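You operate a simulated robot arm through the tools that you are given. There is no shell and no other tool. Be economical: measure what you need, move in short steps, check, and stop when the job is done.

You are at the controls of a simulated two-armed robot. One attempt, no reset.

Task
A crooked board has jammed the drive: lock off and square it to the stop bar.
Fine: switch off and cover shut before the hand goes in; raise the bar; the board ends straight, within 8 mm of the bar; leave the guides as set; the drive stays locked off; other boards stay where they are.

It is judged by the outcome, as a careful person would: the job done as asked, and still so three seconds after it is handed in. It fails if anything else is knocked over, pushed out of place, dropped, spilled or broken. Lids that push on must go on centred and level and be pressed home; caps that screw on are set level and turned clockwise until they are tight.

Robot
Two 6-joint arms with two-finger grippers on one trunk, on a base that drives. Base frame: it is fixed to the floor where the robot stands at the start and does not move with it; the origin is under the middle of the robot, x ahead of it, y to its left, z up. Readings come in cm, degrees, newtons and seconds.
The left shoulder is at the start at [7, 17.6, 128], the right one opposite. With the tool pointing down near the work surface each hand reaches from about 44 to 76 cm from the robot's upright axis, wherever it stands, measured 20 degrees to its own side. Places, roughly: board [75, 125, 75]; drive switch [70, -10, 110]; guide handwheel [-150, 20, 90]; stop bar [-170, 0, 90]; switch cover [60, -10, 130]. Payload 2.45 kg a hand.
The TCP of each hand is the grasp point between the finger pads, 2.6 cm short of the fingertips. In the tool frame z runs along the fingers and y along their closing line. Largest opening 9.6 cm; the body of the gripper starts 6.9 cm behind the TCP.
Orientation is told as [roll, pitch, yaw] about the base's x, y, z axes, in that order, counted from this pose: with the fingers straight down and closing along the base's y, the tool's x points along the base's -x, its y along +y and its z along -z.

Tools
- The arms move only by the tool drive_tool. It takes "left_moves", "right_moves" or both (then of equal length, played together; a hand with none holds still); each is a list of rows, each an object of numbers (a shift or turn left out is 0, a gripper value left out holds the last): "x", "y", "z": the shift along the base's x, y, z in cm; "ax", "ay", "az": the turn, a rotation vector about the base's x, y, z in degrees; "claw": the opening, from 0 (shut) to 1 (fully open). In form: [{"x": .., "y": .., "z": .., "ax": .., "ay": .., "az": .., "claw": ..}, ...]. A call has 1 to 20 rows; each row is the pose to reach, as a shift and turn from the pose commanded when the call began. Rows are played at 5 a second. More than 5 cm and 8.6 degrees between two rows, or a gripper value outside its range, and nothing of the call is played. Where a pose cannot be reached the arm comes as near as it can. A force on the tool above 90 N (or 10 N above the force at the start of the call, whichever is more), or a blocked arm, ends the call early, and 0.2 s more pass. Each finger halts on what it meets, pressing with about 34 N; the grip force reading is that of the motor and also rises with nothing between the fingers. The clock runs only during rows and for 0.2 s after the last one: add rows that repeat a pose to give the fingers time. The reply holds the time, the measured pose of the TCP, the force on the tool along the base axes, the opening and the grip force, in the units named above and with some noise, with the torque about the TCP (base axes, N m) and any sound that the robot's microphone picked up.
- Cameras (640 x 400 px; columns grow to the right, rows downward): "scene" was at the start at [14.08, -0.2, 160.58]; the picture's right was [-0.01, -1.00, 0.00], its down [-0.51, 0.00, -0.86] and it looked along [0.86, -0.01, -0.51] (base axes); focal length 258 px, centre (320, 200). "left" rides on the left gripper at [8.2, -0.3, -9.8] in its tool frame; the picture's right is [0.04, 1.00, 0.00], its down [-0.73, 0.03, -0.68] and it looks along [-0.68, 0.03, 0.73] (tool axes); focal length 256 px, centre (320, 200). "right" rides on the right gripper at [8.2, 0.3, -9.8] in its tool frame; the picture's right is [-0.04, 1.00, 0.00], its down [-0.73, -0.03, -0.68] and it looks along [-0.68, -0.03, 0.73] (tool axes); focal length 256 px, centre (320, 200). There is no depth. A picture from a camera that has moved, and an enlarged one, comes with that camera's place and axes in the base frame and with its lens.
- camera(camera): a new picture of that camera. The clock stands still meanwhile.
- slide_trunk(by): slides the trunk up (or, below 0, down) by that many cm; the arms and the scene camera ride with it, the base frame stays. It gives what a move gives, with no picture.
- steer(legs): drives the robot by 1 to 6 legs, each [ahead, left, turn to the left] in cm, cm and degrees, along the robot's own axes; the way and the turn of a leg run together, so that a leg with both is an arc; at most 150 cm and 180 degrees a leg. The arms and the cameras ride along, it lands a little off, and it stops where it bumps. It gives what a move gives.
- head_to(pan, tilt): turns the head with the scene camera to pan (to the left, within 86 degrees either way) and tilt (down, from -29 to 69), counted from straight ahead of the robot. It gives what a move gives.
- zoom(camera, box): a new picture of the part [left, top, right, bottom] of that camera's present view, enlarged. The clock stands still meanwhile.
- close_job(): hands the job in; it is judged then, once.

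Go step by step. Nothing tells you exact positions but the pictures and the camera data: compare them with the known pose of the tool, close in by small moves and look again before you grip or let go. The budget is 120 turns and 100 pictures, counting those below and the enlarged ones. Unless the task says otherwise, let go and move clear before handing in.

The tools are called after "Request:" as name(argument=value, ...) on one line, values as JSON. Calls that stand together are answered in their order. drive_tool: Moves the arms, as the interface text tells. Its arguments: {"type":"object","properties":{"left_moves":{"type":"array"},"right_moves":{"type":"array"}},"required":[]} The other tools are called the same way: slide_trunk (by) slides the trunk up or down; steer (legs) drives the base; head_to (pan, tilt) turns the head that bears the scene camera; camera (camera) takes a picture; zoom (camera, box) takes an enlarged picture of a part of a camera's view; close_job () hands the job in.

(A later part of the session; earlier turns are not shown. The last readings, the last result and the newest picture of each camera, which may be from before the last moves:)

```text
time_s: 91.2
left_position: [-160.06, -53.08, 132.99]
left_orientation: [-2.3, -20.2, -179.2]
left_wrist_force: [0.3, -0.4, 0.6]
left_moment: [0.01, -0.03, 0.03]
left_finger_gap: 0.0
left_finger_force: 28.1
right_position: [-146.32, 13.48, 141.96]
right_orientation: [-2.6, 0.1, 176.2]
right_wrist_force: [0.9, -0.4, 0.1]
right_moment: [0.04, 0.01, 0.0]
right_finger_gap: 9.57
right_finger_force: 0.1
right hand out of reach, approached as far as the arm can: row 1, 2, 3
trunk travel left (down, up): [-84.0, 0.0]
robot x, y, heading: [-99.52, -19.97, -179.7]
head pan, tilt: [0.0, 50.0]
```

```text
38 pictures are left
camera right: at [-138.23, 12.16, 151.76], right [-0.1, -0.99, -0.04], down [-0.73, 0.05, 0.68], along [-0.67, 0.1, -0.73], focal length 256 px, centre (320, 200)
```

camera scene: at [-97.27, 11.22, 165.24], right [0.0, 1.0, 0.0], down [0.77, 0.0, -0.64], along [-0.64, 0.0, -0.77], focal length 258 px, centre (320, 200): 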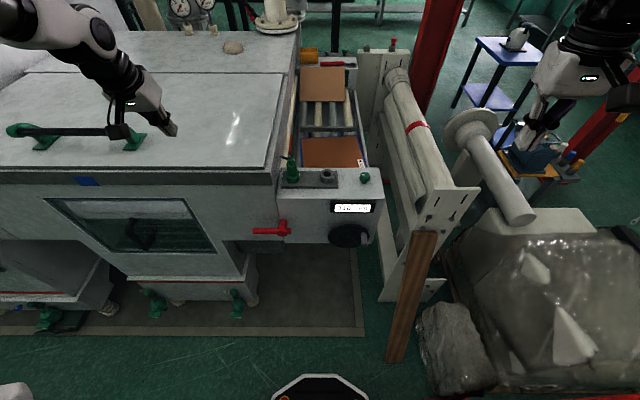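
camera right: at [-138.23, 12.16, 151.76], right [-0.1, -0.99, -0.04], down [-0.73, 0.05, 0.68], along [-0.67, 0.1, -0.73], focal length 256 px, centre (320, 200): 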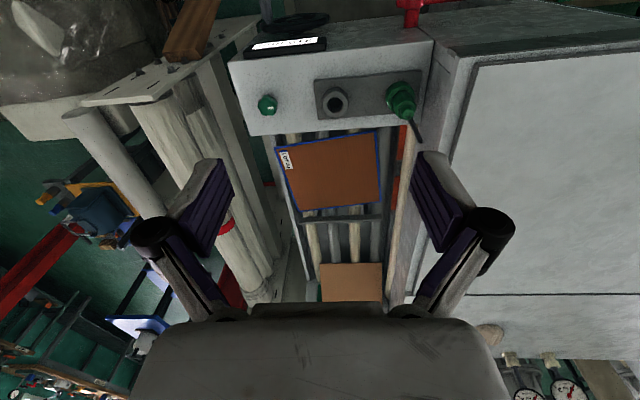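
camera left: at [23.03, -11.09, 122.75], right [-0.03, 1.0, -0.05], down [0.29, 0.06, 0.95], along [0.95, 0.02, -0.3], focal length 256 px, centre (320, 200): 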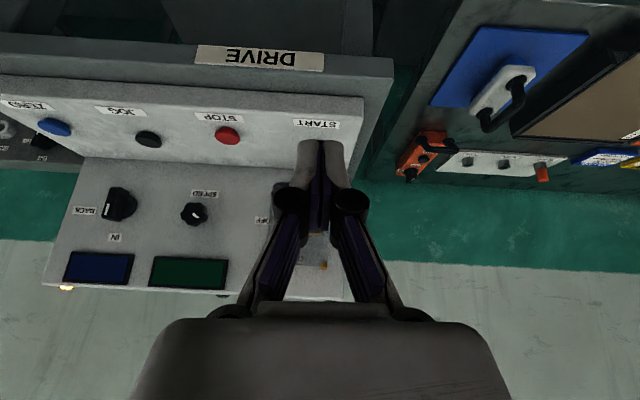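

Request:
zoom(camera="right", box=[230, 60, 440, 310])

```text
1.60 times, centred on (335, 185) of right
camera zoom: at [-138.23, 12.16, 151.76], right [-0.1, -0.99, -0.04], down [-0.73, 0.05, 0.68], along [-0.67, 0.1, -0.73], focal length 410 px, centre (296, 224)
```

zoom: 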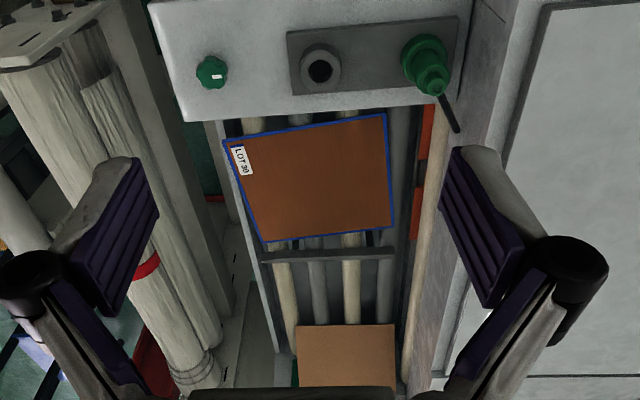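

Now it is clear: board LOT 30 (blue edge) lies about 7° crooked on the rollers; the orange-red stop bar is at the hood mouth (y≈-3). I need to see how the bar is raised: I'll zoom on the bar area and the red lever/green knob.

Request:
zoom(camera="right", box=[345, 65, 445, 220])

Request:
head_to(pan=-25, tilt=52)

Request:
camera(camera="scene")

```text
2.58 times, centred on (395, 142) of right
camera zoom: at [-138.23, 12.16, 151.76], right [-0.1, -0.99, -0.04], down [-0.73, 0.05, 0.68], along [-0.67, 0.1, -0.73], focal length 661 px, centre (126, 348)
```

zoom: 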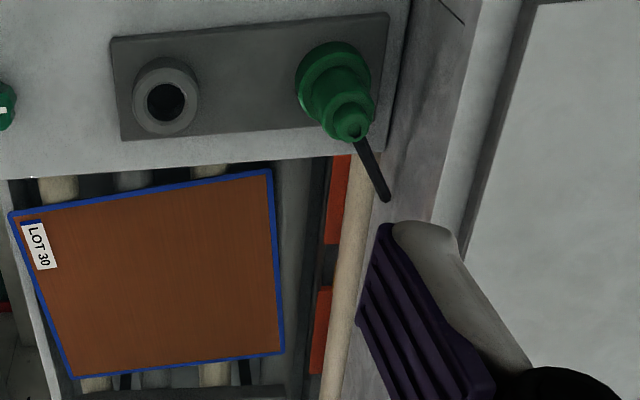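

```text
time_s: 92.1
left_position: [-159.97, -53.03, 133.19]
left_orientation: [-2.4, -20.3, -179.2]
left_wrist_force: [-0.1, 0.5, -0.6]
left_moment: [-0.01, -0.02, 0.02]
left_finger_gap: 0.01
left_finger_force: 28.5
right_position: [-146.25, 13.55, 141.9]
right_orientation: [-2.5, 0.1, 176.4]
right_wrist_force: [0.7, 0.6, -0.1]
right_moment: [0.02, -0.03, 0.02]
right_finger_gap: 9.58
right_finger_force: 0.0
trunk travel left (down, up): [-84.0, 0.0]
robot x, y, heading: [-99.39, -19.86, -179.6]
head pan, tilt: [-25.0, 52.0]
```

```text
35 pictures are left
camera scene: at [-111.22, -16.63, 164.95], right [0.42, 0.91, 0.0], down [0.72, -0.33, -0.62], along [-0.56, 0.26, -0.79], focal length 258 px, centre (320, 200)
```

scene: 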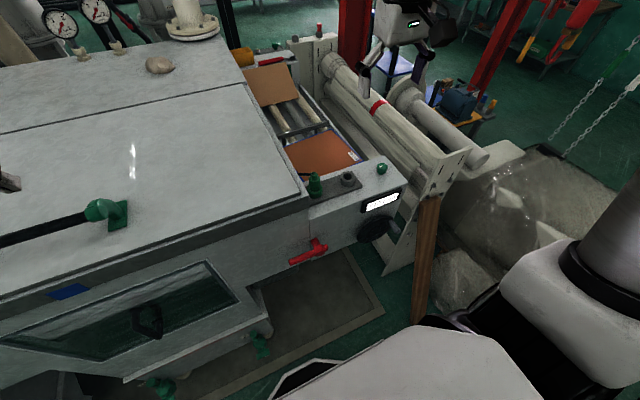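

Request:
zoom(camera="scene", box=[265, 140, 415, 280])

```text
2.86 times, centred on (340, 210) of scene
camera zoom: at [-111.22, -16.63, 164.95], right [0.42, 0.91, 0.0], down [0.72, -0.33, -0.62], along [-0.56, 0.26, -0.79], focal length 736 px, centre (263, 171)
```

zoom: 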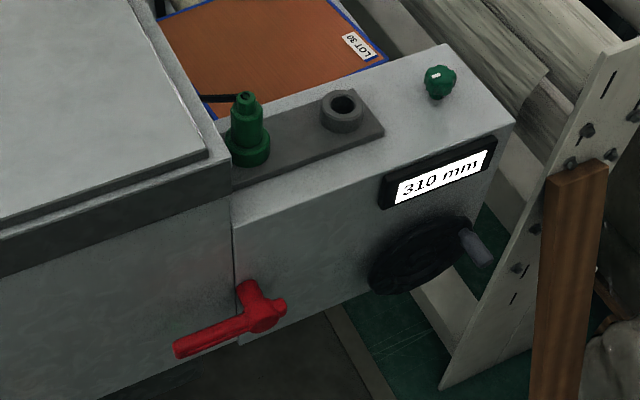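

The red lever at about (-143.5,-1.5,94.5) with its arm pointing left (tip y≈-11) should raise the bar. I back up, shift left, and lower the trunk to work it with the right hand.

Request:
steer(legs=[[-38, 0, 0], [0, 20, 0]])

Request:
slide_trunk(by=-32)

Request:
drive_tool(right_moves=[{"x": -2, "ay": 8, "claw": 0.5}, {"x": -4, "ay": 16, "claw": 0}, {"x": -6, "ay": 24, "claw": 0}, {"x": -9, "ay": 32, "claw": 0}, {"x": -12, "ay": 40, "claw": 0}, {"x": -15, "ay": 48, "claw": 0}, {"x": -18, "ay": 56, "claw": 0}, {"x": -20, "ay": 64, "claw": 0}, {"x": -20, "ay": 64, "claw": 0}])

Request:
camera(camera="right")

```text
time_s: 95.7
left_position: [-122.27, -72.24, 133.26]
left_orientation: [-2.0, -20.1, -179.0]
left_wrist_force: [0.4, 0.3, -0.3]
left_moment: [-0.07, 0.0, 0.02]
left_finger_gap: 0.0
left_finger_force: 28.6
right_position: [-108.85, -5.83, 141.73]
right_orientation: [-2.2, 0.0, 176.6]
right_wrist_force: [-0.8, 0.1, 0.6]
right_moment: [-0.08, -0.01, 0.01]
right_finger_gap: 9.59
right_finger_force: 0.1
trunk travel left (down, up): [-84.0, 0.0]
robot x, y, heading: [-61.76, -38.98, -179.5]
head pan, tilt: [-25.0, 52.0]
```

```text
time_s: 98.8
left_position: [-122.19, -72.76, 101.18]
left_orientation: [-2.2, -20.3, -179.2]
left_wrist_force: [-1.2, 0.5, 0.0]
left_moment: [-0.02, -0.01, -0.01]
left_finger_gap: 0.0
left_finger_force: 29.0
right_position: [-108.73, -6.18, 109.91]
right_orientation: [-2.5, 0.0, 176.5]
right_wrist_force: [0.1, -0.7, -0.4]
right_moment: [-0.02, -0.02, 0.01]
right_finger_gap: 9.59
right_finger_force: 0.2
trunk travel left (down, up): [-52.0, 32.0]
robot x, y, heading: [-61.62, -39.43, -179.6]
head pan, tilt: [-25.0, 52.0]
```

```text
time_s: 100.8
left_position: [-122.36, -72.81, 101.04]
left_orientation: [-2.3, -20.1, -179.0]
left_wrist_force: [-0.4, 0.2, -0.2]
left_moment: [-0.01, -0.01, -0.02]
left_finger_gap: 0.0
left_finger_force: 28.9
right_position: [-128.86, -6.24, 109.89]
right_orientation: [4.5, -63.6, 172.2]
right_wrist_force: [0.7, 0.1, 0.5]
right_moment: [0.02, 0.01, -0.02]
right_finger_gap: 0.0
right_finger_force: 28.0
right hand out of reach, approached as far as the arm can: row 1, 2, 3, 4, 7, 8
trunk travel left (down, up): [-52.0, 32.0]
robot x, y, heading: [-61.91, -39.29, -179.5]
head pan, tilt: [-25.0, 52.0]
```

```text
33 pictures are left
camera right: at [-116.44, -7.46, 106.92], right [-0.08, -0.99, 0.07], down [0.29, 0.04, 0.96], along [-0.95, 0.1, 0.28], focal length 256 px, centre (320, 200)
```

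right: 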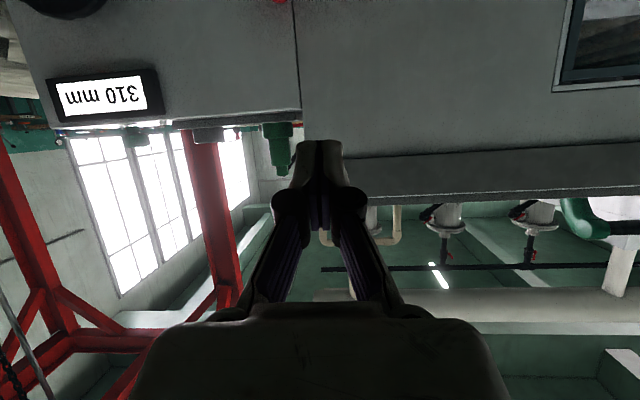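

Now I lower the trunk 18.5 cm so the fingertips come below the lever arm, and look.

Request:
slide_trunk(by=-18.5)

Request:
camera(camera="right")

```text
time_s: 102.9
left_position: [-122.23, -72.72, 82.74]
left_orientation: [-2.3, -20.3, -179.1]
left_wrist_force: [0.6, 0.4, -0.8]
left_moment: [0.03, -0.05, -0.01]
left_finger_gap: 0.01
left_finger_force: 28.4
right_position: [-128.62, -6.16, 91.46]
right_orientation: [4.5, -63.8, 172.3]
right_wrist_force: [0.1, -0.7, 0.6]
right_moment: [0.0, 0.04, 0.01]
right_finger_gap: 0.0
right_finger_force: 28.3
trunk travel left (down, up): [-33.5, 50.5]
robot x, y, heading: [-61.75, -39.35, -179.5]
head pan, tilt: [-25.0, 52.0]
```

```text
32 pictures are left
camera right: at [-116.33, -7.46, 88.52], right [-0.08, -0.99, 0.07], down [0.29, 0.04, 0.96], along [-0.95, 0.1, 0.28], focal length 256 px, centre (320, 200)
```

right: 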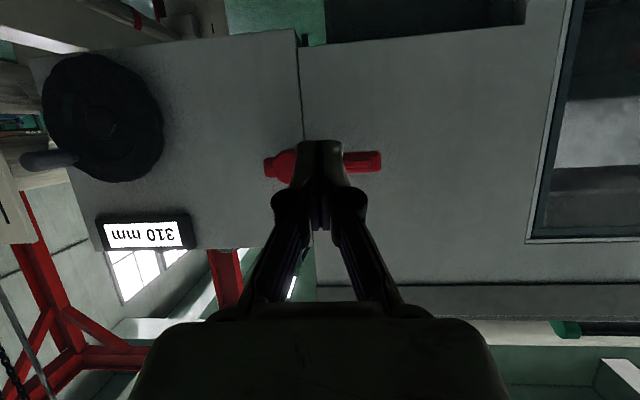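

Lever hub is near (-143.5,-1,92.7), arm tip at y≈-11. I move in under the arm with the closed fingertips.

Request:
drive_tool(right_moves=[{"x": -3, "y": -1, "z": -1.5}, {"x": -6.5, "y": -2, "z": -2}, {"x": -10, "y": -2.5, "z": -2.2}, {"x": -13, "y": -2.7, "z": -2.2}])

Request:
camera(camera="right")

```text
time_s: 103.9
left_position: [-122.23, -72.82, 82.56]
left_orientation: [-2.4, -20.1, -179.1]
left_wrist_force: [0.8, -1.0, -0.1]
left_moment: [0.0, -0.02, 0.0]
left_finger_gap: 0.0
left_finger_force: 28.4
right_position: [-141.93, -8.93, 89.25]
right_orientation: [4.4, -63.7, 172.2]
right_wrist_force: [0.0, 0.3, -1.0]
right_moment: [0.0, -0.03, -0.04]
right_finger_gap: 0.01
right_finger_force: 28.6
trunk travel left (down, up): [-33.5, 50.5]
robot x, y, heading: [-61.95, -39.16, -179.3]
head pan, tilt: [-25.0, 52.0]
```

```text
31 pictures are left
camera right: at [-129.47, -10.22, 86.25], right [-0.08, -0.99, 0.07], down [0.29, 0.04, 0.96], along [-0.95, 0.1, 0.28], focal length 256 px, centre (320, 200)
```

right: 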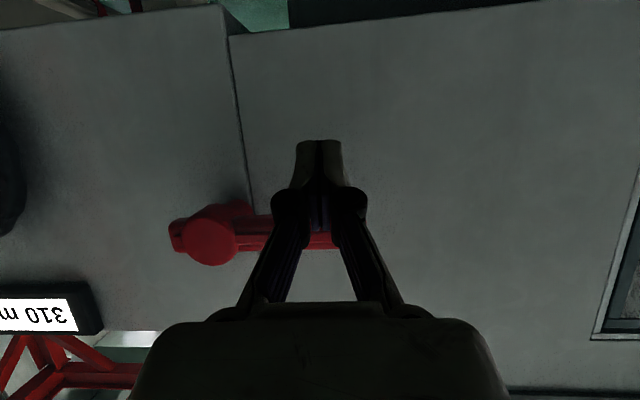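

The finger is just below the arm. I lift gently through the first 30° and check the force.

Request:
drive_tool(right_moves=[{"z": 1.5}, {"y": -0.2, "z": 2.5}, {"y": -0.4, "z": 3.4}, {"y": -0.3, "z": 4.4}, {"y": -0.2, "z": 5.4}])

Request:
camera(camera="right")

```text
time_s: 105.1
left_position: [-122.15, -72.78, 82.66]
left_orientation: [-2.3, -20.2, -179.2]
left_wrist_force: [-0.8, -0.4, 0.3]
left_moment: [0.0, -0.03, -0.01]
left_finger_gap: 0.0
left_finger_force: 28.4
right_position: [-141.83, -9.14, 94.08]
right_orientation: [4.4, -63.7, 172.2]
right_wrist_force: [1.6, -0.6, -2.4]
right_moment: [-0.04, -0.03, 0.02]
right_finger_gap: 0.0
right_finger_force: 28.3
right hand out of reach, approached as far as the arm can: row 3, 4, 5
trunk travel left (down, up): [-33.5, 50.5]
robot x, y, heading: [-61.81, -39.33, -179.4]
head pan, tilt: [-25.0, 52.0]
```

```text
30 pictures are left
camera right: at [-129.33, -10.38, 91.1], right [-0.09, -0.99, 0.07], down [0.29, 0.04, 0.96], along [-0.95, 0.1, 0.28], focal length 256 px, centre (320, 200)
```

right: 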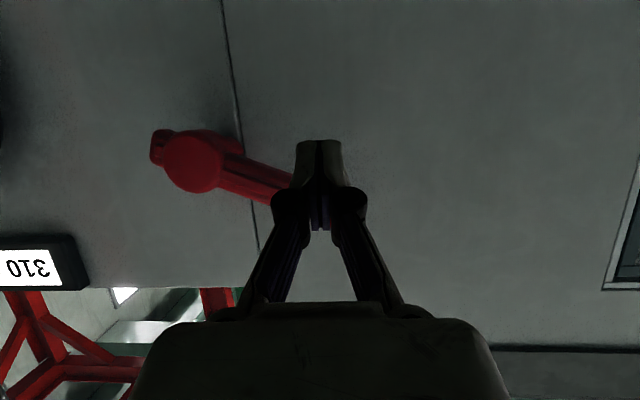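

The lever lifts easily. I continue: trunk up for the lift, then the sideways part of the arc with the hand.

Request:
slide_trunk(by=3.5)

Request:
drive_tool(right_moves=[{"y": 1.2, "z": 0.2}, {"y": 2.2, "z": 0.8}, {"y": 3.4, "z": 1.4}, {"y": 4.4, "z": 2}, {"y": 5.4, "z": 2.4}])

Request:
camera(camera="right")

```text
time_s: 105.9
left_position: [-122.37, -72.74, 86.12]
left_orientation: [-2.3, -20.3, -179.1]
left_wrist_force: [0.5, -1.0, -0.5]
left_moment: [0.01, 0.0, 0.02]
left_finger_gap: 0.04
left_finger_force: 28.8
right_position: [-141.71, -9.12, 97.61]
right_orientation: [4.3, -63.8, 172.1]
right_wrist_force: [0.4, 0.5, 0.0]
right_moment: [0.02, -0.03, -0.02]
right_finger_gap: 0.01
right_finger_force: 27.5
trunk travel left (down, up): [-37.0, 47.0]
robot x, y, heading: [-61.65, -39.35, -179.6]
head pan, tilt: [-25.0, 52.0]
```

```text
time_s: 107.1
left_position: [-122.02, -72.63, 86.21]
left_orientation: [-2.2, -20.2, -179.1]
left_wrist_force: [-0.7, -0.3, 1.0]
left_moment: [-0.02, 0.01, -0.02]
left_finger_gap: 0.0
left_finger_force: 28.8
right_position: [-141.69, -3.94, 99.55]
right_orientation: [3.5, -64.3, 172.4]
right_wrist_force: [-0.3, -0.7, 0.5]
right_moment: [-0.01, 0.02, 0.02]
right_finger_gap: 0.0
right_finger_force: 28.3
right hand out of reach, approached as far as the arm can: row 4, 5
trunk travel left (down, up): [-37.0, 47.0]
robot x, y, heading: [-62.13, -39.36, -179.4]
head pan, tilt: [-25.0, 52.0]
```

```text
29 pictures are left
camera right: at [-129.26, -5.4, 96.63], right [-0.1, -0.99, 0.06], down [0.3, 0.03, 0.95], along [-0.95, 0.11, 0.29], focal length 256 px, centre (320, 200)
```

right: 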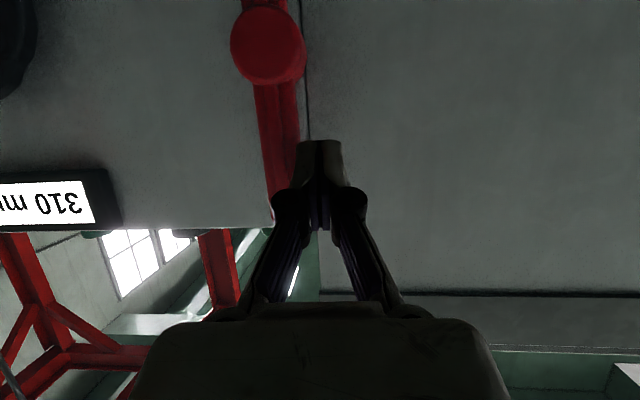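

The lever is about vertical. I nudge a little more to find its stop.

Request:
drive_tool(right_moves=[{"y": 0.8}, {"y": 1.6}, {"y": 2.2}])

Request:
camera(camera="right")

```text
time_s: 107.9
left_position: [-122.07, -73.64, 85.88]
left_orientation: [-2.8, -20.2, -178.7]
left_wrist_force: [0.2, 0.6, -0.3]
left_moment: [-0.02, -0.01, 0.02]
left_finger_gap: 0.02
left_finger_force: 28.5
right_position: [-141.77, -3.96, 99.77]
right_orientation: [2.2, -64.8, 172.9]
right_wrist_force: [27.7, -66.5, -28.7]
right_moment: [-0.3, -0.59, 1.09]
right_finger_gap: 0.0
right_finger_force: 28.8
right hand out of reach, approached as far as the arm can: row 2, 3
trunk travel left (down, up): [-37.0, 47.0]
robot x, y, heading: [-61.87, -39.7, -179.1]
head pan, tilt: [-25.0, 52.0]
```

```text
28 pictures are left
camera right: at [-129.43, -5.37, 96.64], right [-0.11, -0.99, 0.05], down [0.3, 0.02, 0.95], along [-0.95, 0.12, 0.3], focal length 256 px, centre (320, 200)
```

right: 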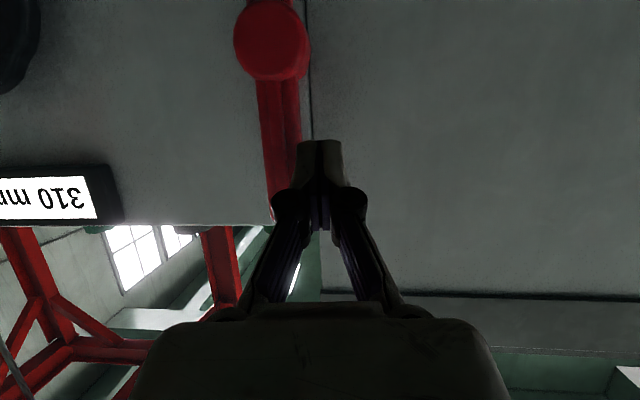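

The lever is against its stop. I retreat straight back, check the lever stays up, raise the trunk, and stand the tool upright again.

Request:
drive_tool(right_moves=[{"y": -0.8}, {"x": 4, "y": -0.8}])

Request:
steer(legs=[[-10, 0, 0]])

Request:
slide_trunk(by=47)

Request:
drive_tool(right_moves=[{"ay": -8}, {"x": 2, "ay": -16}, {"x": 4, "ay": -24}, {"x": 7, "ay": -32}, {"x": 10, "ay": -40}, {"x": 13, "ay": -48}, {"x": 16, "ay": -56}, {"x": 18, "ay": -64, "claw": 0}])

Request:
camera(camera="scene")

```text
time_s: 108.5
left_position: [-122.04, -72.1, 86.54]
left_orientation: [-2.1, -20.5, -179.4]
left_wrist_force: [0.6, 1.0, 1.2]
left_moment: [-0.04, 0.0, 0.01]
left_finger_gap: 0.02
left_finger_force: 28.3
right_position: [-137.1, -1.86, 100.33]
right_orientation: [5.5, -64.3, 170.7]
right_wrist_force: [1.0, 1.1, -0.3]
right_moment: [-0.07, 0.0, 0.04]
right_finger_gap: 0.0
right_finger_force: 28.7
trunk travel left (down, up): [-37.0, 47.0]
robot x, y, heading: [-61.71, -38.71, -179.6]
head pan, tilt: [-25.0, 52.0]
```

```text
time_s: 109.6
left_position: [-112.08, -72.69, 86.23]
left_orientation: [-2.2, -20.3, -179.2]
left_wrist_force: [-0.3, -0.5, 0.6]
left_moment: [0.02, 0.0, 0.01]
left_finger_gap: 0.0
left_finger_force: 28.1
right_position: [-127.51, -2.56, 99.95]
right_orientation: [4.4, -63.9, 172.0]
right_wrist_force: [1.0, 0.9, 0.4]
right_moment: [-0.01, -0.01, 0.0]
right_finger_gap: 0.0
right_finger_force: 28.6
trunk travel left (down, up): [-37.0, 47.0]
robot x, y, heading: [-51.45, -38.81, -179.6]
head pan, tilt: [-25.0, 52.0]
```

```text
refused: 47 is not a number from -40 to 40
```

```text
time_s: 111.4
left_position: [-112.24, -72.68, 86.17]
left_orientation: [-2.3, -20.2, -179.1]
left_wrist_force: [0.2, 0.0, -1.1]
left_moment: [-0.03, 0.01, -0.02]
left_finger_gap: 0.0
left_finger_force: 28.6
right_position: [-105.79, -3.97, 96.65]
right_orientation: [-4.1, -1.1, 172.7]
right_wrist_force: [0.3, 0.3, 0.4]
right_moment: [0.01, -0.01, 0.01]
right_finger_gap: 0.0
right_finger_force: 29.0
right hand out of reach, approached as far as the arm can: row 1, 2, 3, 4, 5, 6, 7, 8
trunk travel left (down, up): [-37.0, 47.0]
robot x, y, heading: [-51.97, -39.38, -179.3]
head pan, tilt: [-25.0, 52.0]
```

```text
27 pictures are left
camera scene: at [-63.69, -36.1, 117.95], right [0.41, 0.91, 0.0], down [0.72, -0.33, -0.62], along [-0.56, 0.26, -0.79], focal length 258 px, centre (320, 200)
```

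scene: 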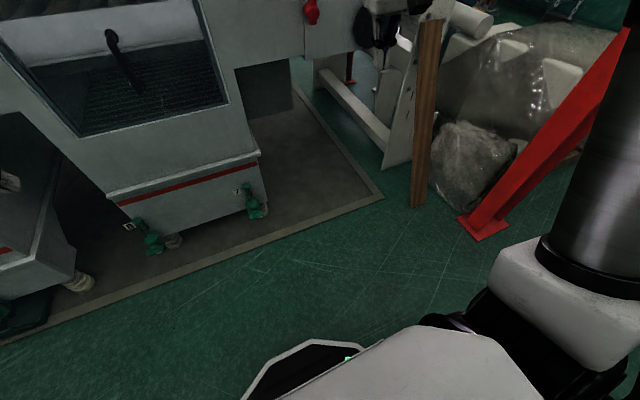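

The lever stays up. I raise the trunk fully and drive back to look down on the board and the bar.

Request:
slide_trunk(by=40)

Request:
slide_trunk(by=7)

Request:
steer(legs=[[47, -22, 0]])

Request:
drive_tool(right_moves=[{"claw": 0.5, "ax": -2, "az": 3}, {"claw": 1, "ax": -4, "az": 6}, {"claw": 1, "ax": -4, "az": 6}])

Request:
camera(camera="right")

```text
time_s: 115.2
left_position: [-112.21, -72.65, 126.12]
left_orientation: [-2.3, -20.2, -179.1]
left_wrist_force: [-0.1, -0.1, -0.4]
left_moment: [-0.02, 0.03, -0.02]
left_finger_gap: 0.02
left_finger_force: 28.6
right_position: [-105.82, -3.9, 136.66]
right_orientation: [-4.2, -1.2, 172.7]
right_wrist_force: [-0.3, -0.3, 0.1]
right_moment: [-0.04, -0.03, -0.01]
right_finger_gap: 0.03
right_finger_force: 28.4
trunk travel left (down, up): [-77.0, 7.0]
robot x, y, heading: [-51.88, -39.0, -179.2]
head pan, tilt: [-25.0, 52.0]
```

```text
time_s: 116.3
left_position: [-112.38, -72.55, 133.13]
left_orientation: [-2.3, -20.2, -179.0]
left_wrist_force: [-0.5, 0.2, -1.1]
left_moment: [-0.02, 0.01, -0.02]
left_finger_gap: 0.0
left_finger_force: 28.3
right_position: [-105.88, -3.97, 143.74]
right_orientation: [-4.2, -1.2, 172.6]
right_wrist_force: [0.3, 0.5, 0.1]
right_moment: [0.03, 0.0, 0.0]
right_finger_gap: 0.0
right_finger_force: 28.2
trunk travel left (down, up): [-84.0, 0.0]
robot x, y, heading: [-52.06, -39.03, -179.7]
head pan, tilt: [-25.0, 52.0]
```

```text
time_s: 119.4
left_position: [-159.6, -51.64, 133.12]
left_orientation: [-2.3, -20.3, -178.8]
left_wrist_force: [0.3, -0.2, 0.1]
left_moment: [0.02, 0.01, -0.04]
left_finger_gap: 0.0
left_finger_force: 28.5
right_position: [-153.55, 17.1, 143.91]
right_orientation: [-4.2, -1.4, 173.0]
right_wrist_force: [0.0, -0.7, 0.2]
right_moment: [-0.02, 0.01, 0.01]
right_finger_gap: 0.02
right_finger_force: 28.2
trunk travel left (down, up): [-84.0, 0.0]
robot x, y, heading: [-99.64, -17.45, -179.4]
head pan, tilt: [-25.0, 52.0]
```

```text
time_s: 120.2
left_position: [-159.85, -51.62, 133.08]
left_orientation: [-2.3, -20.2, -178.8]
left_wrist_force: [0.7, 0.1, -0.3]
left_moment: [0.0, -0.02, 0.02]
left_finger_gap: 0.0
left_finger_force: 28.8
right_position: [-153.62, 17.3, 143.72]
right_orientation: [-4.1, -1.2, 173.0]
right_wrist_force: [-0.2, 0.1, -0.1]
right_moment: [0.03, -0.04, 0.02]
right_finger_gap: 9.61
right_finger_force: 0.0
right hand out of reach, approached as far as the arm can: row 1, 2, 3
trunk travel left (down, up): [-84.0, 0.0]
robot x, y, heading: [-99.35, -17.45, -179.2]
head pan, tilt: [-25.0, 52.0]
```

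```text
26 pictures are left
camera right: at [-145.5, 15.22, 153.33], right [-0.16, -0.98, -0.07], down [-0.72, 0.07, 0.69], along [-0.68, 0.16, -0.72], focal length 256 px, centre (320, 200)
```

right: 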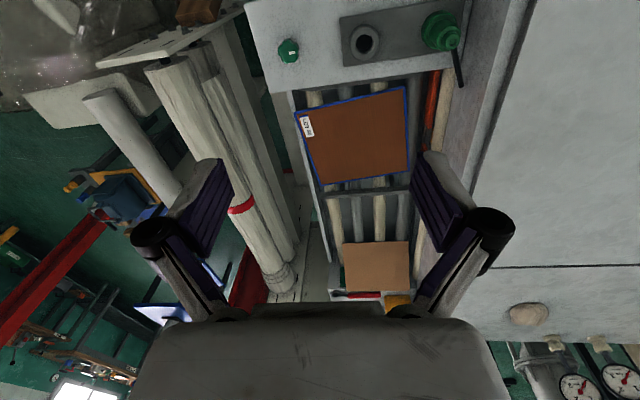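

Request:
zoom(camera="right", box=[280, 50, 460, 200])

```text
2.67 times, centred on (370, 125) of right
camera zoom: at [-145.5, 15.22, 153.33], right [-0.16, -0.98, -0.07], down [-0.72, 0.07, 0.69], along [-0.68, 0.16, -0.72], focal length 683 px, centre (187, 400)
```

zoom: 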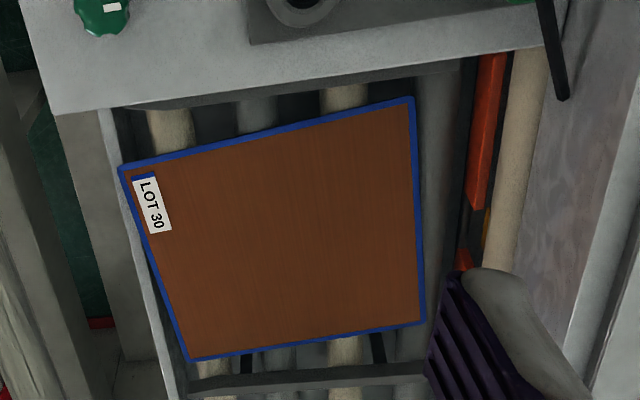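

The bar is now up (its face at y≈-1). Board (top z≈94) needs a push in -y of 3–5 cm at its +y edge (y≈28.5 at x≈-182). I retract the left hand a bit and drive so the right hand can get outside that edge.

Request:
drive_tool(left_moves=[{"x": 4}, {"x": 8}, {"x": 11, "z": 1}])

Request:
steer(legs=[[12, -15, 0]])

Request:
drive_tool(right_moves=[{"x": -3.5, "az": 2, "claw": 0.4}, {"x": -7, "az": 4, "ax": 3, "claw": 0}, {"x": -10.5, "ax": 6, "az": 5, "claw": 0}, {"x": -14, "ax": 9, "az": 6, "claw": 0}, {"x": -16.5, "ax": 9, "az": 6, "claw": 0}])

Request:
camera(camera="right")

```text
time_s: 121.0
left_position: [-149.02, -51.41, 133.97]
left_orientation: [-2.2, -20.2, -178.8]
left_wrist_force: [0.1, 0.4, 0.9]
left_moment: [-0.03, -0.02, 0.01]
left_finger_gap: 0.0
left_finger_force: 28.6
left hand out of reach, approached as far as the arm can: row 3
right_position: [-153.58, 17.32, 143.76]
right_orientation: [-4.1, -1.3, 172.9]
right_wrist_force: [-1.0, -0.5, 0.1]
right_moment: [0.01, 0.0, 0.01]
right_finger_gap: 9.59
right_finger_force: 0.0
trunk travel left (down, up): [-84.0, 0.0]
robot x, y, heading: [-99.53, -17.54, -179.2]
head pan, tilt: [-25.0, 52.0]
```

```text
time_s: 122.5
left_position: [-160.79, -37.0, 133.93]
left_orientation: [-2.5, -20.3, -178.6]
left_wrist_force: [0.3, 0.9, -0.6]
left_moment: [0.01, 0.01, 0.0]
left_finger_gap: 0.0
left_finger_force: 28.5
right_position: [-165.56, 31.5, 143.86]
right_orientation: [-4.4, -1.4, 173.0]
right_wrist_force: [-0.3, -0.8, 0.2]
right_moment: [0.01, 0.02, -0.02]
right_finger_gap: 9.63
right_finger_force: 0.0
trunk travel left (down, up): [-84.0, 0.0]
robot x, y, heading: [-111.28, -2.74, -179.2]
head pan, tilt: [-25.0, 52.0]
```

```text
time_s: 123.7
left_position: [-160.95, -36.76, 134.0]
left_orientation: [-2.4, -20.2, -178.6]
left_wrist_force: [-0.2, -0.7, -0.5]
left_moment: [0.01, -0.02, -0.02]
left_finger_gap: 0.0
left_finger_force: 28.2
right_position: [-177.65, 27.17, 139.87]
right_orientation: [-14.8, -3.6, 176.3]
right_wrist_force: [0.3, -0.7, 0.3]
right_moment: [0.02, 0.01, -0.02]
right_finger_gap: 0.03
right_finger_force: 28.2
right hand out of reach, approached as far as the arm can: row 1, 2, 3, 4, 5
trunk travel left (down, up): [-84.0, 0.0]
robot x, y, heading: [-111.59, -3.02, -179.4]
head pan, tilt: [-25.0, 52.0]
```

```text
24 pictures are left
camera right: at [-169.03, 23.83, 148.81], right [-0.12, -0.96, -0.25], down [-0.7, -0.1, 0.71], along [-0.7, 0.26, -0.66], focal length 256 px, centre (320, 200)
```

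right: 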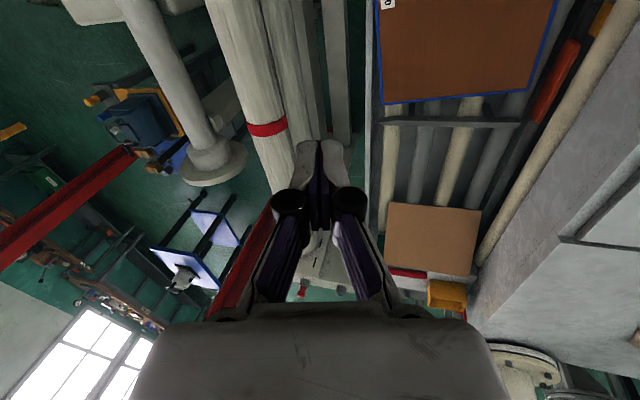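

I drive 5 cm closer and lower the right hand toward the outside of the board's +y edge, stopping above board height to check.

Request:
steer(legs=[[5, 0, 0]])

Request:
drive_tool(right_moves=[{"y": 2, "z": -4}, {"y": 3.8, "z": -8}, {"y": 3.8, "z": -12.5}, {"y": 3.8, "z": -17}, {"y": 3.8, "z": -21.5}, {"y": 3.8, "z": -26}, {"y": 3.8, "z": -30}, {"y": 3.8, "z": -33}])

Request:
camera(camera="right")

```text
time_s: 124.6
left_position: [-164.84, -36.8, 134.5]
left_orientation: [-2.3, -20.7, -178.7]
left_wrist_force: [0.9, 0.2, -0.4]
left_moment: [0.0, 0.11, 0.03]
left_finger_gap: 0.0
left_finger_force: 28.6
right_position: [-181.44, 27.33, 140.57]
right_orientation: [-14.7, -4.1, 176.3]
right_wrist_force: [1.5, -0.3, 0.6]
right_moment: [-0.04, 0.1, 0.02]
right_finger_gap: 0.0
right_finger_force: 28.3
trunk travel left (down, up): [-84.0, 0.0]
robot x, y, heading: [-116.11, -3.11, -179.2]
head pan, tilt: [-25.0, 52.0]
```

```text
time_s: 126.4
left_position: [-166.08, -36.65, 133.93]
left_orientation: [-2.1, -20.1, -178.7]
left_wrist_force: [0.9, 0.6, 0.0]
left_moment: [0.0, 0.01, -0.01]
left_finger_gap: 0.0
left_finger_force: 28.2
right_position: [-182.54, 31.02, 106.84]
right_orientation: [-14.8, -3.5, 176.4]
right_wrist_force: [0.2, 0.1, -1.6]
right_moment: [0.03, -0.01, 0.03]
right_finger_gap: 0.0
right_finger_force: 28.2
trunk travel left (down, up): [-84.0, 0.0]
robot x, y, heading: [-116.66, -2.72, -179.0]
head pan, tilt: [-25.0, 52.0]
```

```text
23 pictures are left
camera right: at [-173.95, 27.68, 115.81], right [-0.12, -0.96, -0.25], down [-0.7, -0.1, 0.71], along [-0.71, 0.26, -0.66], focal length 256 px, centre (320, 200)
```

right: 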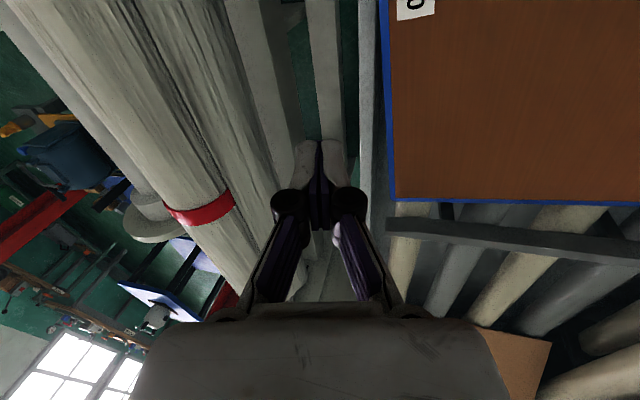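

The finger is outside the board's edge with clear space. I lower it to board height carefully and look.

Request:
drive_tool(right_moves=[{"y": 0.4, "z": -4}, {"y": 0.6, "z": -7.5}, {"y": 0.6, "z": -9.5}, {"y": 0.6, "z": -10.8}])

Request:
camera(camera="right")

```text
time_s: 127.4
left_position: [-165.99, -36.68, 134.02]
left_orientation: [-2.3, -20.2, -178.7]
left_wrist_force: [-0.1, -0.6, -0.3]
left_moment: [0.0, -0.04, 0.01]
left_finger_gap: 0.0
left_finger_force: 28.9
right_position: [-182.55, 31.5, 96.11]
right_orientation: [-14.8, -3.6, 176.2]
right_wrist_force: [0.7, 0.8, -0.1]
right_moment: [0.0, 0.02, 0.01]
right_finger_gap: 0.02
right_finger_force: 29.0
trunk travel left (down, up): [-84.0, 0.0]
robot x, y, heading: [-116.44, -3.0, -179.2]
head pan, tilt: [-25.0, 52.0]
```

```text
22 pictures are left
camera right: at [-173.99, 28.21, 105.07], right [-0.12, -0.96, -0.25], down [-0.7, -0.1, 0.71], along [-0.71, 0.26, -0.66], focal length 256 px, centre (320, 200)
```

right: 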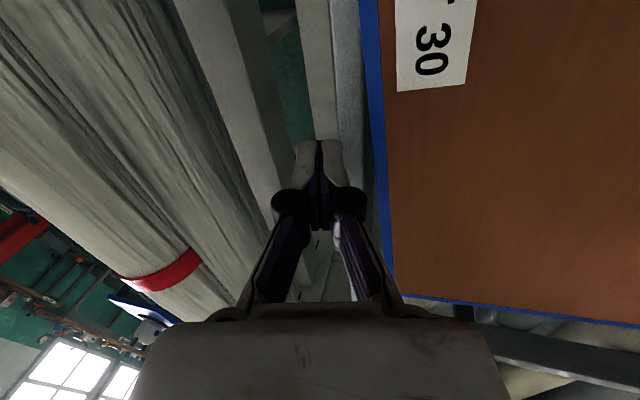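

The gap to the board edge is about 1.5 cm. I push in -y by 3.5 cm in small steps and check.

Request:
drive_tool(right_moves=[{"y": -0.5, "z": -0.5}, {"y": -1.2, "z": -0.6}, {"y": -2, "z": -0.6}, {"y": -2.8, "z": -0.6}, {"y": -3.5, "z": -0.6}])

Request:
camera(camera="right")

```text
time_s: 128.6
left_position: [-165.91, -36.89, 134.04]
left_orientation: [-2.3, -20.3, -178.6]
left_wrist_force: [-0.2, 0.4, 0.1]
left_moment: [-0.02, 0.02, -0.01]
left_finger_gap: 0.04
left_finger_force: 28.5
right_position: [-182.56, 28.15, 95.56]
right_orientation: [-14.8, -3.5, 176.4]
right_wrist_force: [-0.4, 0.6, 1.0]
right_moment: [0.02, 0.01, 0.0]
right_finger_gap: 0.0
right_finger_force: 28.8
trunk travel left (down, up): [-84.0, 0.0]
robot x, y, heading: [-116.67, -2.95, -179.0]
head pan, tilt: [-25.0, 52.0]
```

```text
21 pictures are left
camera right: at [-173.93, 24.71, 104.46], right [-0.12, -0.96, -0.25], down [-0.7, -0.1, 0.71], along [-0.71, 0.26, -0.66], focal length 256 px, centre (320, 200)
```

right: 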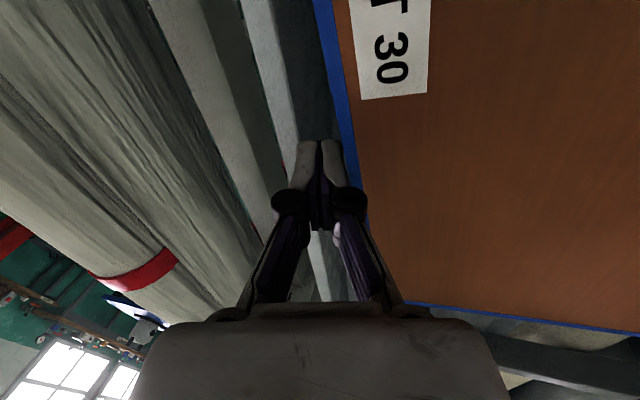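

The board is moving freely with the finger. I continue toward the bar in small steps.

Request:
drive_tool(right_moves=[{"y": -0.7}, {"y": -1.4}, {"y": -2}, {"y": -2}])

Request:
camera(camera="right")

```text
time_s: 129.6
left_position: [-165.97, -35.49, 134.4]
left_orientation: [-1.7, -20.3, -179.1]
left_wrist_force: [0.1, 1.4, -0.4]
left_moment: [-0.04, -0.02, -0.03]
left_finger_gap: 0.01
left_finger_force: 28.6
right_position: [-182.43, 27.48, 95.63]
right_orientation: [-14.5, -3.7, 176.0]
right_wrist_force: [-8.1, 70.8, 22.7]
right_moment: [1.22, -0.07, 0.58]
right_finger_gap: 0.0
right_finger_force: 28.9
trunk travel left (down, up): [-84.0, 0.0]
robot x, y, heading: [-116.49, -2.91, -179.5]
head pan, tilt: [-25.0, 52.0]
```

```text
20 pictures are left
camera right: at [-173.82, 24.12, 104.49], right [-0.12, -0.96, -0.25], down [-0.7, -0.09, 0.71], along [-0.71, 0.26, -0.66], focal length 256 px, centre (320, 200)
```

right: 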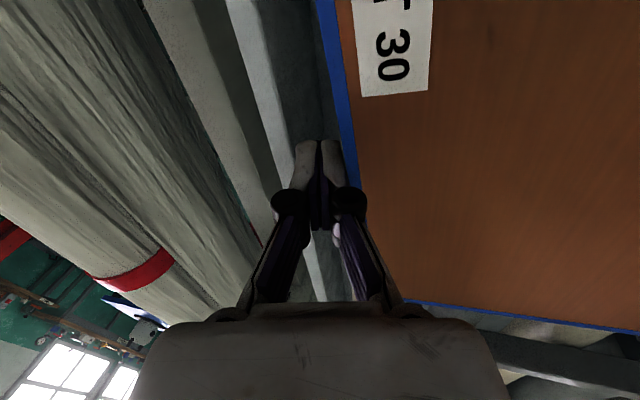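

Firm resistance (70 N) – something stops the board. I ease off and look from the head camera.

Request:
drive_tool(right_moves=[{"y": 1}, {"y": 1.5}])

Request:
head_to(pan=-15, tilt=54)

Request:
zoom(camera="scene", box=[220, 100, 420, 260])

```text
time_s: 130.2
left_position: [-165.67, -36.68, 134.14]
left_orientation: [-2.2, -20.2, -178.6]
left_wrist_force: [-0.3, 0.3, 0.6]
left_moment: [0.01, -0.01, -0.02]
left_finger_gap: 0.0
left_finger_force: 28.3
right_position: [-182.42, 27.59, 95.52]
right_orientation: [-14.6, -3.7, 176.4]
right_wrist_force: [-4.9, 20.3, 18.0]
right_moment: [0.23, -0.03, 0.17]
right_finger_gap: 0.0
right_finger_force: 28.7
trunk travel left (down, up): [-84.0, 0.0]
robot x, y, heading: [-116.69, -3.25, -178.6]
head pan, tilt: [-25.0, 52.0]
```

```text
time_s: 131.0
left_position: [-165.78, -36.73, 133.99]
left_orientation: [-2.2, -20.3, -178.7]
left_wrist_force: [0.0, 0.1, -0.3]
left_moment: [0.02, 0.0, -0.02]
left_finger_gap: 0.01
left_finger_force: 28.6
right_position: [-182.35, 27.49, 95.64]
right_orientation: [-14.7, -3.5, 176.3]
right_wrist_force: [-1.7, 7.4, 7.1]
right_moment: [-0.04, -0.07, 0.04]
right_finger_gap: 0.01
right_finger_force: 28.9
trunk travel left (down, up): [-84.0, 0.0]
robot x, y, heading: [-116.45, -3.13, -179.2]
head pan, tilt: [-15.0, 54.0]
```

```text
2.50 times, centred on (320, 180) of scene
camera zoom: at [-128.55, -1.27, 164.68], right [0.24, 0.97, 0.0], down [0.78, -0.2, -0.59], along [-0.57, 0.14, -0.81], focal length 644 px, centre (320, 250)
```

zoom: 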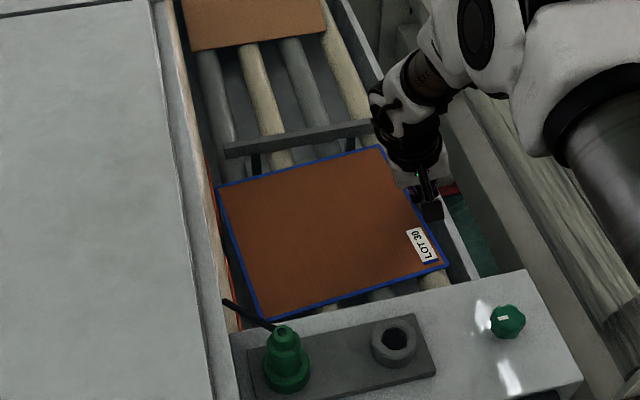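

The far corner now touches the stop bar but the board is still ~6° turned; straight pushing jams by friction. I'll follow the board's natural pivot: move the finger +x while pressing -y.

Request:
drive_tool(right_moves=[{"x": 0.6, "y": -0.5}, {"x": 1.2, "y": -0.8}, {"x": 1.8, "y": -1.1}, {"x": 2.4, "y": -1.4}, {"x": 3, "y": -1.7}])

Request:
zoom(camera="scene", box=[220, 100, 420, 260])

```text
time_s: 132.0
left_position: [-166.25, -36.12, 133.96]
left_orientation: [-2.2, -20.2, -179.0]
left_wrist_force: [-0.1, -0.9, -0.8]
left_moment: [0.06, 0.03, -0.04]
left_finger_gap: 0.03
left_finger_force: 28.4
right_position: [-180.56, 27.38, 95.89]
right_orientation: [-14.9, -4.3, 176.0]
right_wrist_force: [-14.8, 47.0, -9.0]
right_moment: [1.11, 0.44, 0.36]
right_finger_gap: 0.04
right_finger_force: 28.7
trunk travel left (down, up): [-84.0, 0.0]
robot x, y, heading: [-116.4, -2.9, -179.4]
head pan, tilt: [-15.0, 54.0]
stopped in row 5 (right hand): the force on the tool passed its limit at 94 N (the readings are from after the stop); the commanded pose is now the measured one
```

```text
2.50 times, centred on (320, 180) of scene
camera zoom: at [-128.79, -0.82, 164.62], right [0.25, 0.97, 0.0], down [0.78, -0.2, -0.59], along [-0.57, 0.14, -0.81], focal length 644 px, centre (320, 250)
```

zoom: 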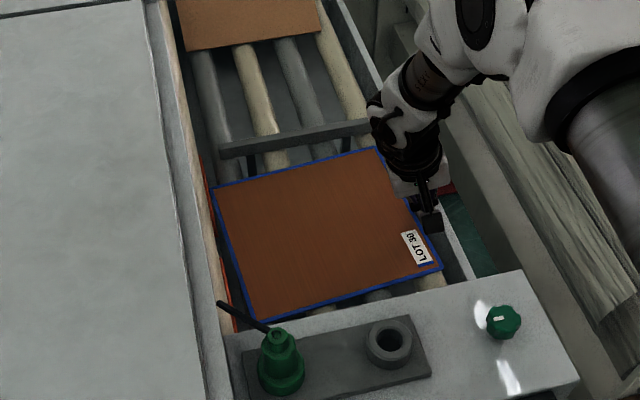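

Measuring the corners shows it has already rotated from 6° to about 3.5°; near corner is still ~1.7 cm from the bar. I shift the finger toward the near end of the edge for a better lever and push again.

Request:
drive_tool(right_moves=[{"y": 0.9}, {"x": 2.5, "y": 1.1}, {"x": 5.3, "y": 1.1}, {"x": 5.3, "y": 0.4}, {"x": 5.3, "y": -0.3}, {"x": 5.3, "y": -0.9}, {"x": 5.3, "y": -1.4}])

Request:
zoom(camera="scene", box=[220, 100, 420, 260])

```text
time_s: 133.5
left_position: [-166.55, -35.57, 134.09]
left_orientation: [-2.1, -20.1, -179.3]
left_wrist_force: [-0.4, -0.9, -0.2]
left_moment: [0.04, 0.0, -0.06]
left_finger_gap: 0.0
left_finger_force: 29.0
right_position: [-175.13, 27.5, 96.16]
right_orientation: [-15.1, -3.9, 175.5]
right_wrist_force: [1.4, 59.9, 8.4]
right_moment: [1.33, -0.05, 0.61]
right_finger_gap: 0.01
right_finger_force: 28.3
trunk travel left (down, up): [-84.0, 0.0]
robot x, y, heading: [-116.82, -2.51, -179.5]
head pan, tilt: [-15.0, 54.0]
stopped in row 7 (right hand): the force on the tool passed its limit at 96 N (the readings are from after the stop); the commanded pose is now the measured one
```

```text
2.50 times, centred on (320, 180) of scene
camera zoom: at [-128.9, -0.34, 164.62], right [0.26, 0.97, 0.0], down [0.78, -0.21, -0.59], along [-0.57, 0.15, -0.81], focal length 644 px, centre (320, 250)
```

zoom: 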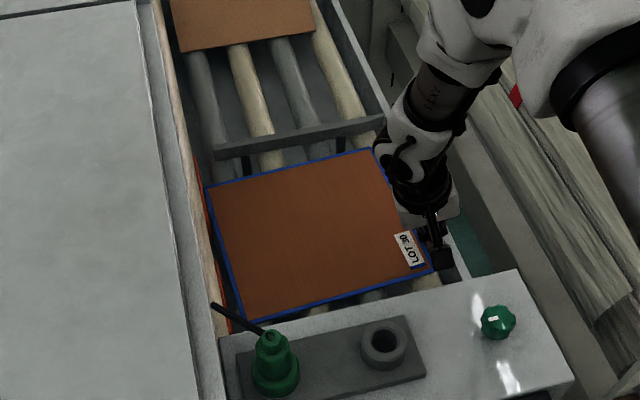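

Request:
drive_tool(right_moves=[{"y": 1.2}, {"y": 1.5}])

Request:
zoom(camera="scene", box=[275, 155, 335, 235])

```text
time_s: 134.1
left_position: [-166.26, -36.33, 133.84]
left_orientation: [-2.2, -20.1, -179.0]
left_wrist_force: [-0.8, -0.1, 0.2]
left_moment: [0.0, -0.02, 0.02]
left_finger_gap: 0.0
left_finger_force: 28.4
right_position: [-175.46, 27.74, 96.19]
right_orientation: [-15.1, -4.2, 176.0]
right_wrist_force: [0.0, 0.7, -0.4]
right_moment: [-0.02, -0.04, 0.02]
right_finger_gap: 0.01
right_finger_force: 28.8
trunk travel left (down, up): [-84.0, 0.0]
robot x, y, heading: [-116.66, -2.73, -179.4]
head pan, tilt: [-15.0, 54.0]
```

```text
5.00 times, centred on (305, 195) of scene
camera zoom: at [-128.89, -1.14, 164.67], right [0.25, 0.97, 0.0], down [0.78, -0.2, -0.59], along [-0.57, 0.15, -0.81], focal length 1288 px, centre (395, 225)
```

zoom: 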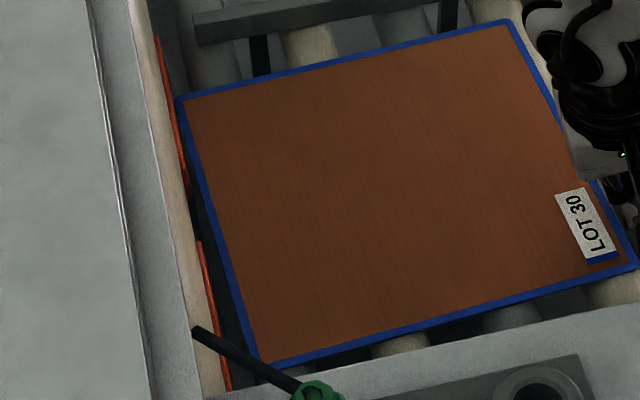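

Request:
camera(camera="right")

```text
15 pictures are left
camera right: at [-166.76, 24.19, 104.91], right [-0.13, -0.96, -0.26], down [-0.69, -0.1, 0.72], along [-0.71, 0.27, -0.65], focal length 256 px, centre (320, 200)
```

right: 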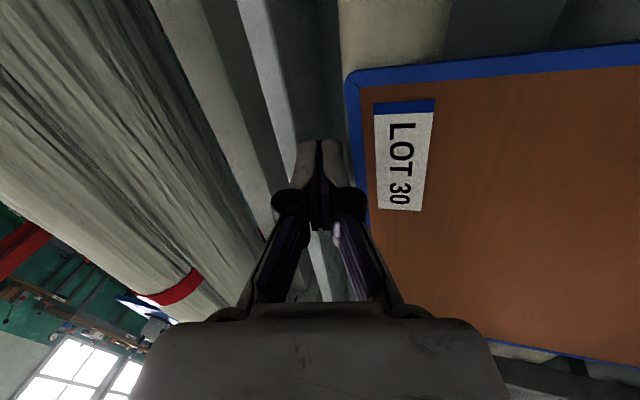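

The setup looks right; the board seems to creep slowly under load. I apply a moderate sustained push here and hold it.

Request:
drive_tool(right_moves=[{"y": -0.5}, {"y": -0.9}, {"y": -1.2}, {"y": -1.4}, {"y": -1.5}, {"y": -1.5}, {"y": -1.5}, {"y": -1.5}, {"y": -1.5}, {"y": -1.5}, {"y": -1.5}, {"y": -1.5}])

```text
time_s: 136.7
left_position: [-166.08, -35.16, 134.26]
left_orientation: [-1.8, -20.4, -179.4]
left_wrist_force: [-1.1, 0.1, -0.1]
left_moment: [-0.01, -0.01, 0.01]
left_finger_gap: 0.0
left_finger_force: 28.4
right_position: [-175.15, 27.14, 96.27]
right_orientation: [-14.8, -4.5, 175.7]
right_wrist_force: [-13.5, 68.2, 40.5]
right_moment: [1.42, -0.02, 0.59]
right_finger_gap: 0.01
right_finger_force: 28.7
trunk travel left (down, up): [-84.0, 0.0]
robot x, y, heading: [-116.51, -2.85, -179.6]
head pan, tilt: [-15.0, 54.0]
```

The upward reaction (40 N) shows the tilted finger wedges on the board. I back off and set the finger vertical, then push again.

Request:
drive_tool(right_moves=[{"y": 1.2, "z": 0.3}, {"y": 2, "z": 0.3, "ax": -5}, {"y": 2.4, "z": 0.2, "ax": -10}, {"y": 2.8, "z": 0.1, "ax": -14}, {"y": 2.8, "z": 0.1, "ax": -14}])

Request:
camera(camera="right")

```text
time_s: 137.9
left_position: [-166.33, -36.29, 133.91]
left_orientation: [-2.3, -20.3, -179.1]
left_wrist_force: [0.6, 0.1, -1.2]
left_moment: [0.02, -0.01, 0.01]
left_finger_gap: 0.0
left_finger_force: 28.4
right_position: [-174.59, 29.32, 96.36]
right_orientation: [-1.7, -3.4, 175.0]
right_wrist_force: [0.2, -0.6, 0.3]
right_moment: [0.0, -0.01, 0.0]
right_finger_gap: 0.01
right_finger_force: 27.8
right hand out of reach, approached as far as the arm can: row 4, 5
trunk travel left (down, up): [-84.0, 0.0]
robot x, y, heading: [-116.3, -2.75, -179.4]
head pan, tilt: [-15.0, 54.0]
```

```text
14 pictures are left
camera right: at [-165.96, 27.97, 105.71], right [-0.13, -0.99, -0.03], down [-0.69, 0.07, 0.72], along [-0.71, 0.11, -0.69], focal length 256 px, centre (320, 200)
```

right: 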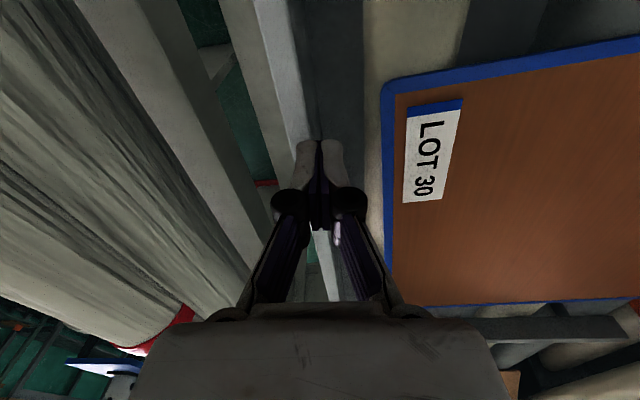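

Now I see it: the tan roller lies just under the board's edge, so my low fingertip was pressing on that roller. I raise the tip by about 1.5 cm and push again gently.

Request:
drive_tool(right_moves=[{"z": 1.5}, {"y": -0.8, "z": 1.5}, {"y": -1.6, "z": 1.5}, {"y": -2.3, "z": 1.5}, {"y": -2.9, "z": 1.5}, {"y": -3.4, "z": 1.5}])

Request:
camera(camera="right")

```text
time_s: 139.3
left_position: [-166.34, -36.17, 133.92]
left_orientation: [-2.3, -20.2, -179.1]
left_wrist_force: [-0.4, 0.5, -0.3]
left_moment: [0.03, -0.02, 0.04]
left_finger_gap: 0.02
left_finger_force: 28.9
right_position: [-173.66, 26.84, 97.78]
right_orientation: [-1.8, -3.6, 175.0]
right_wrist_force: [-0.7, 1.2, -0.1]
right_moment: [0.0, 0.0, 0.0]
right_finger_gap: 0.01
right_finger_force: 28.3
right hand out of reach, approached as far as the arm can: row 3, 4, 5, 6
trunk travel left (down, up): [-84.0, 0.0]
robot x, y, heading: [-116.54, -2.82, -179.6]
head pan, tilt: [-15.0, 54.0]
```

```text
13 pictures are left
camera right: at [-164.94, 25.37, 107.17], right [-0.13, -0.99, -0.03], down [-0.69, 0.07, 0.72], along [-0.72, 0.11, -0.69], focal length 256 px, centre (320, 200)
```

right: 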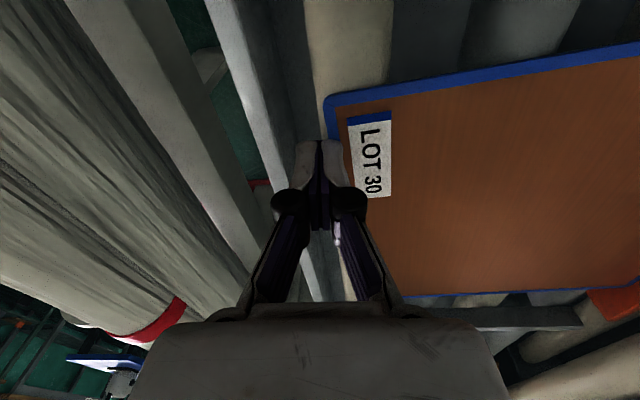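

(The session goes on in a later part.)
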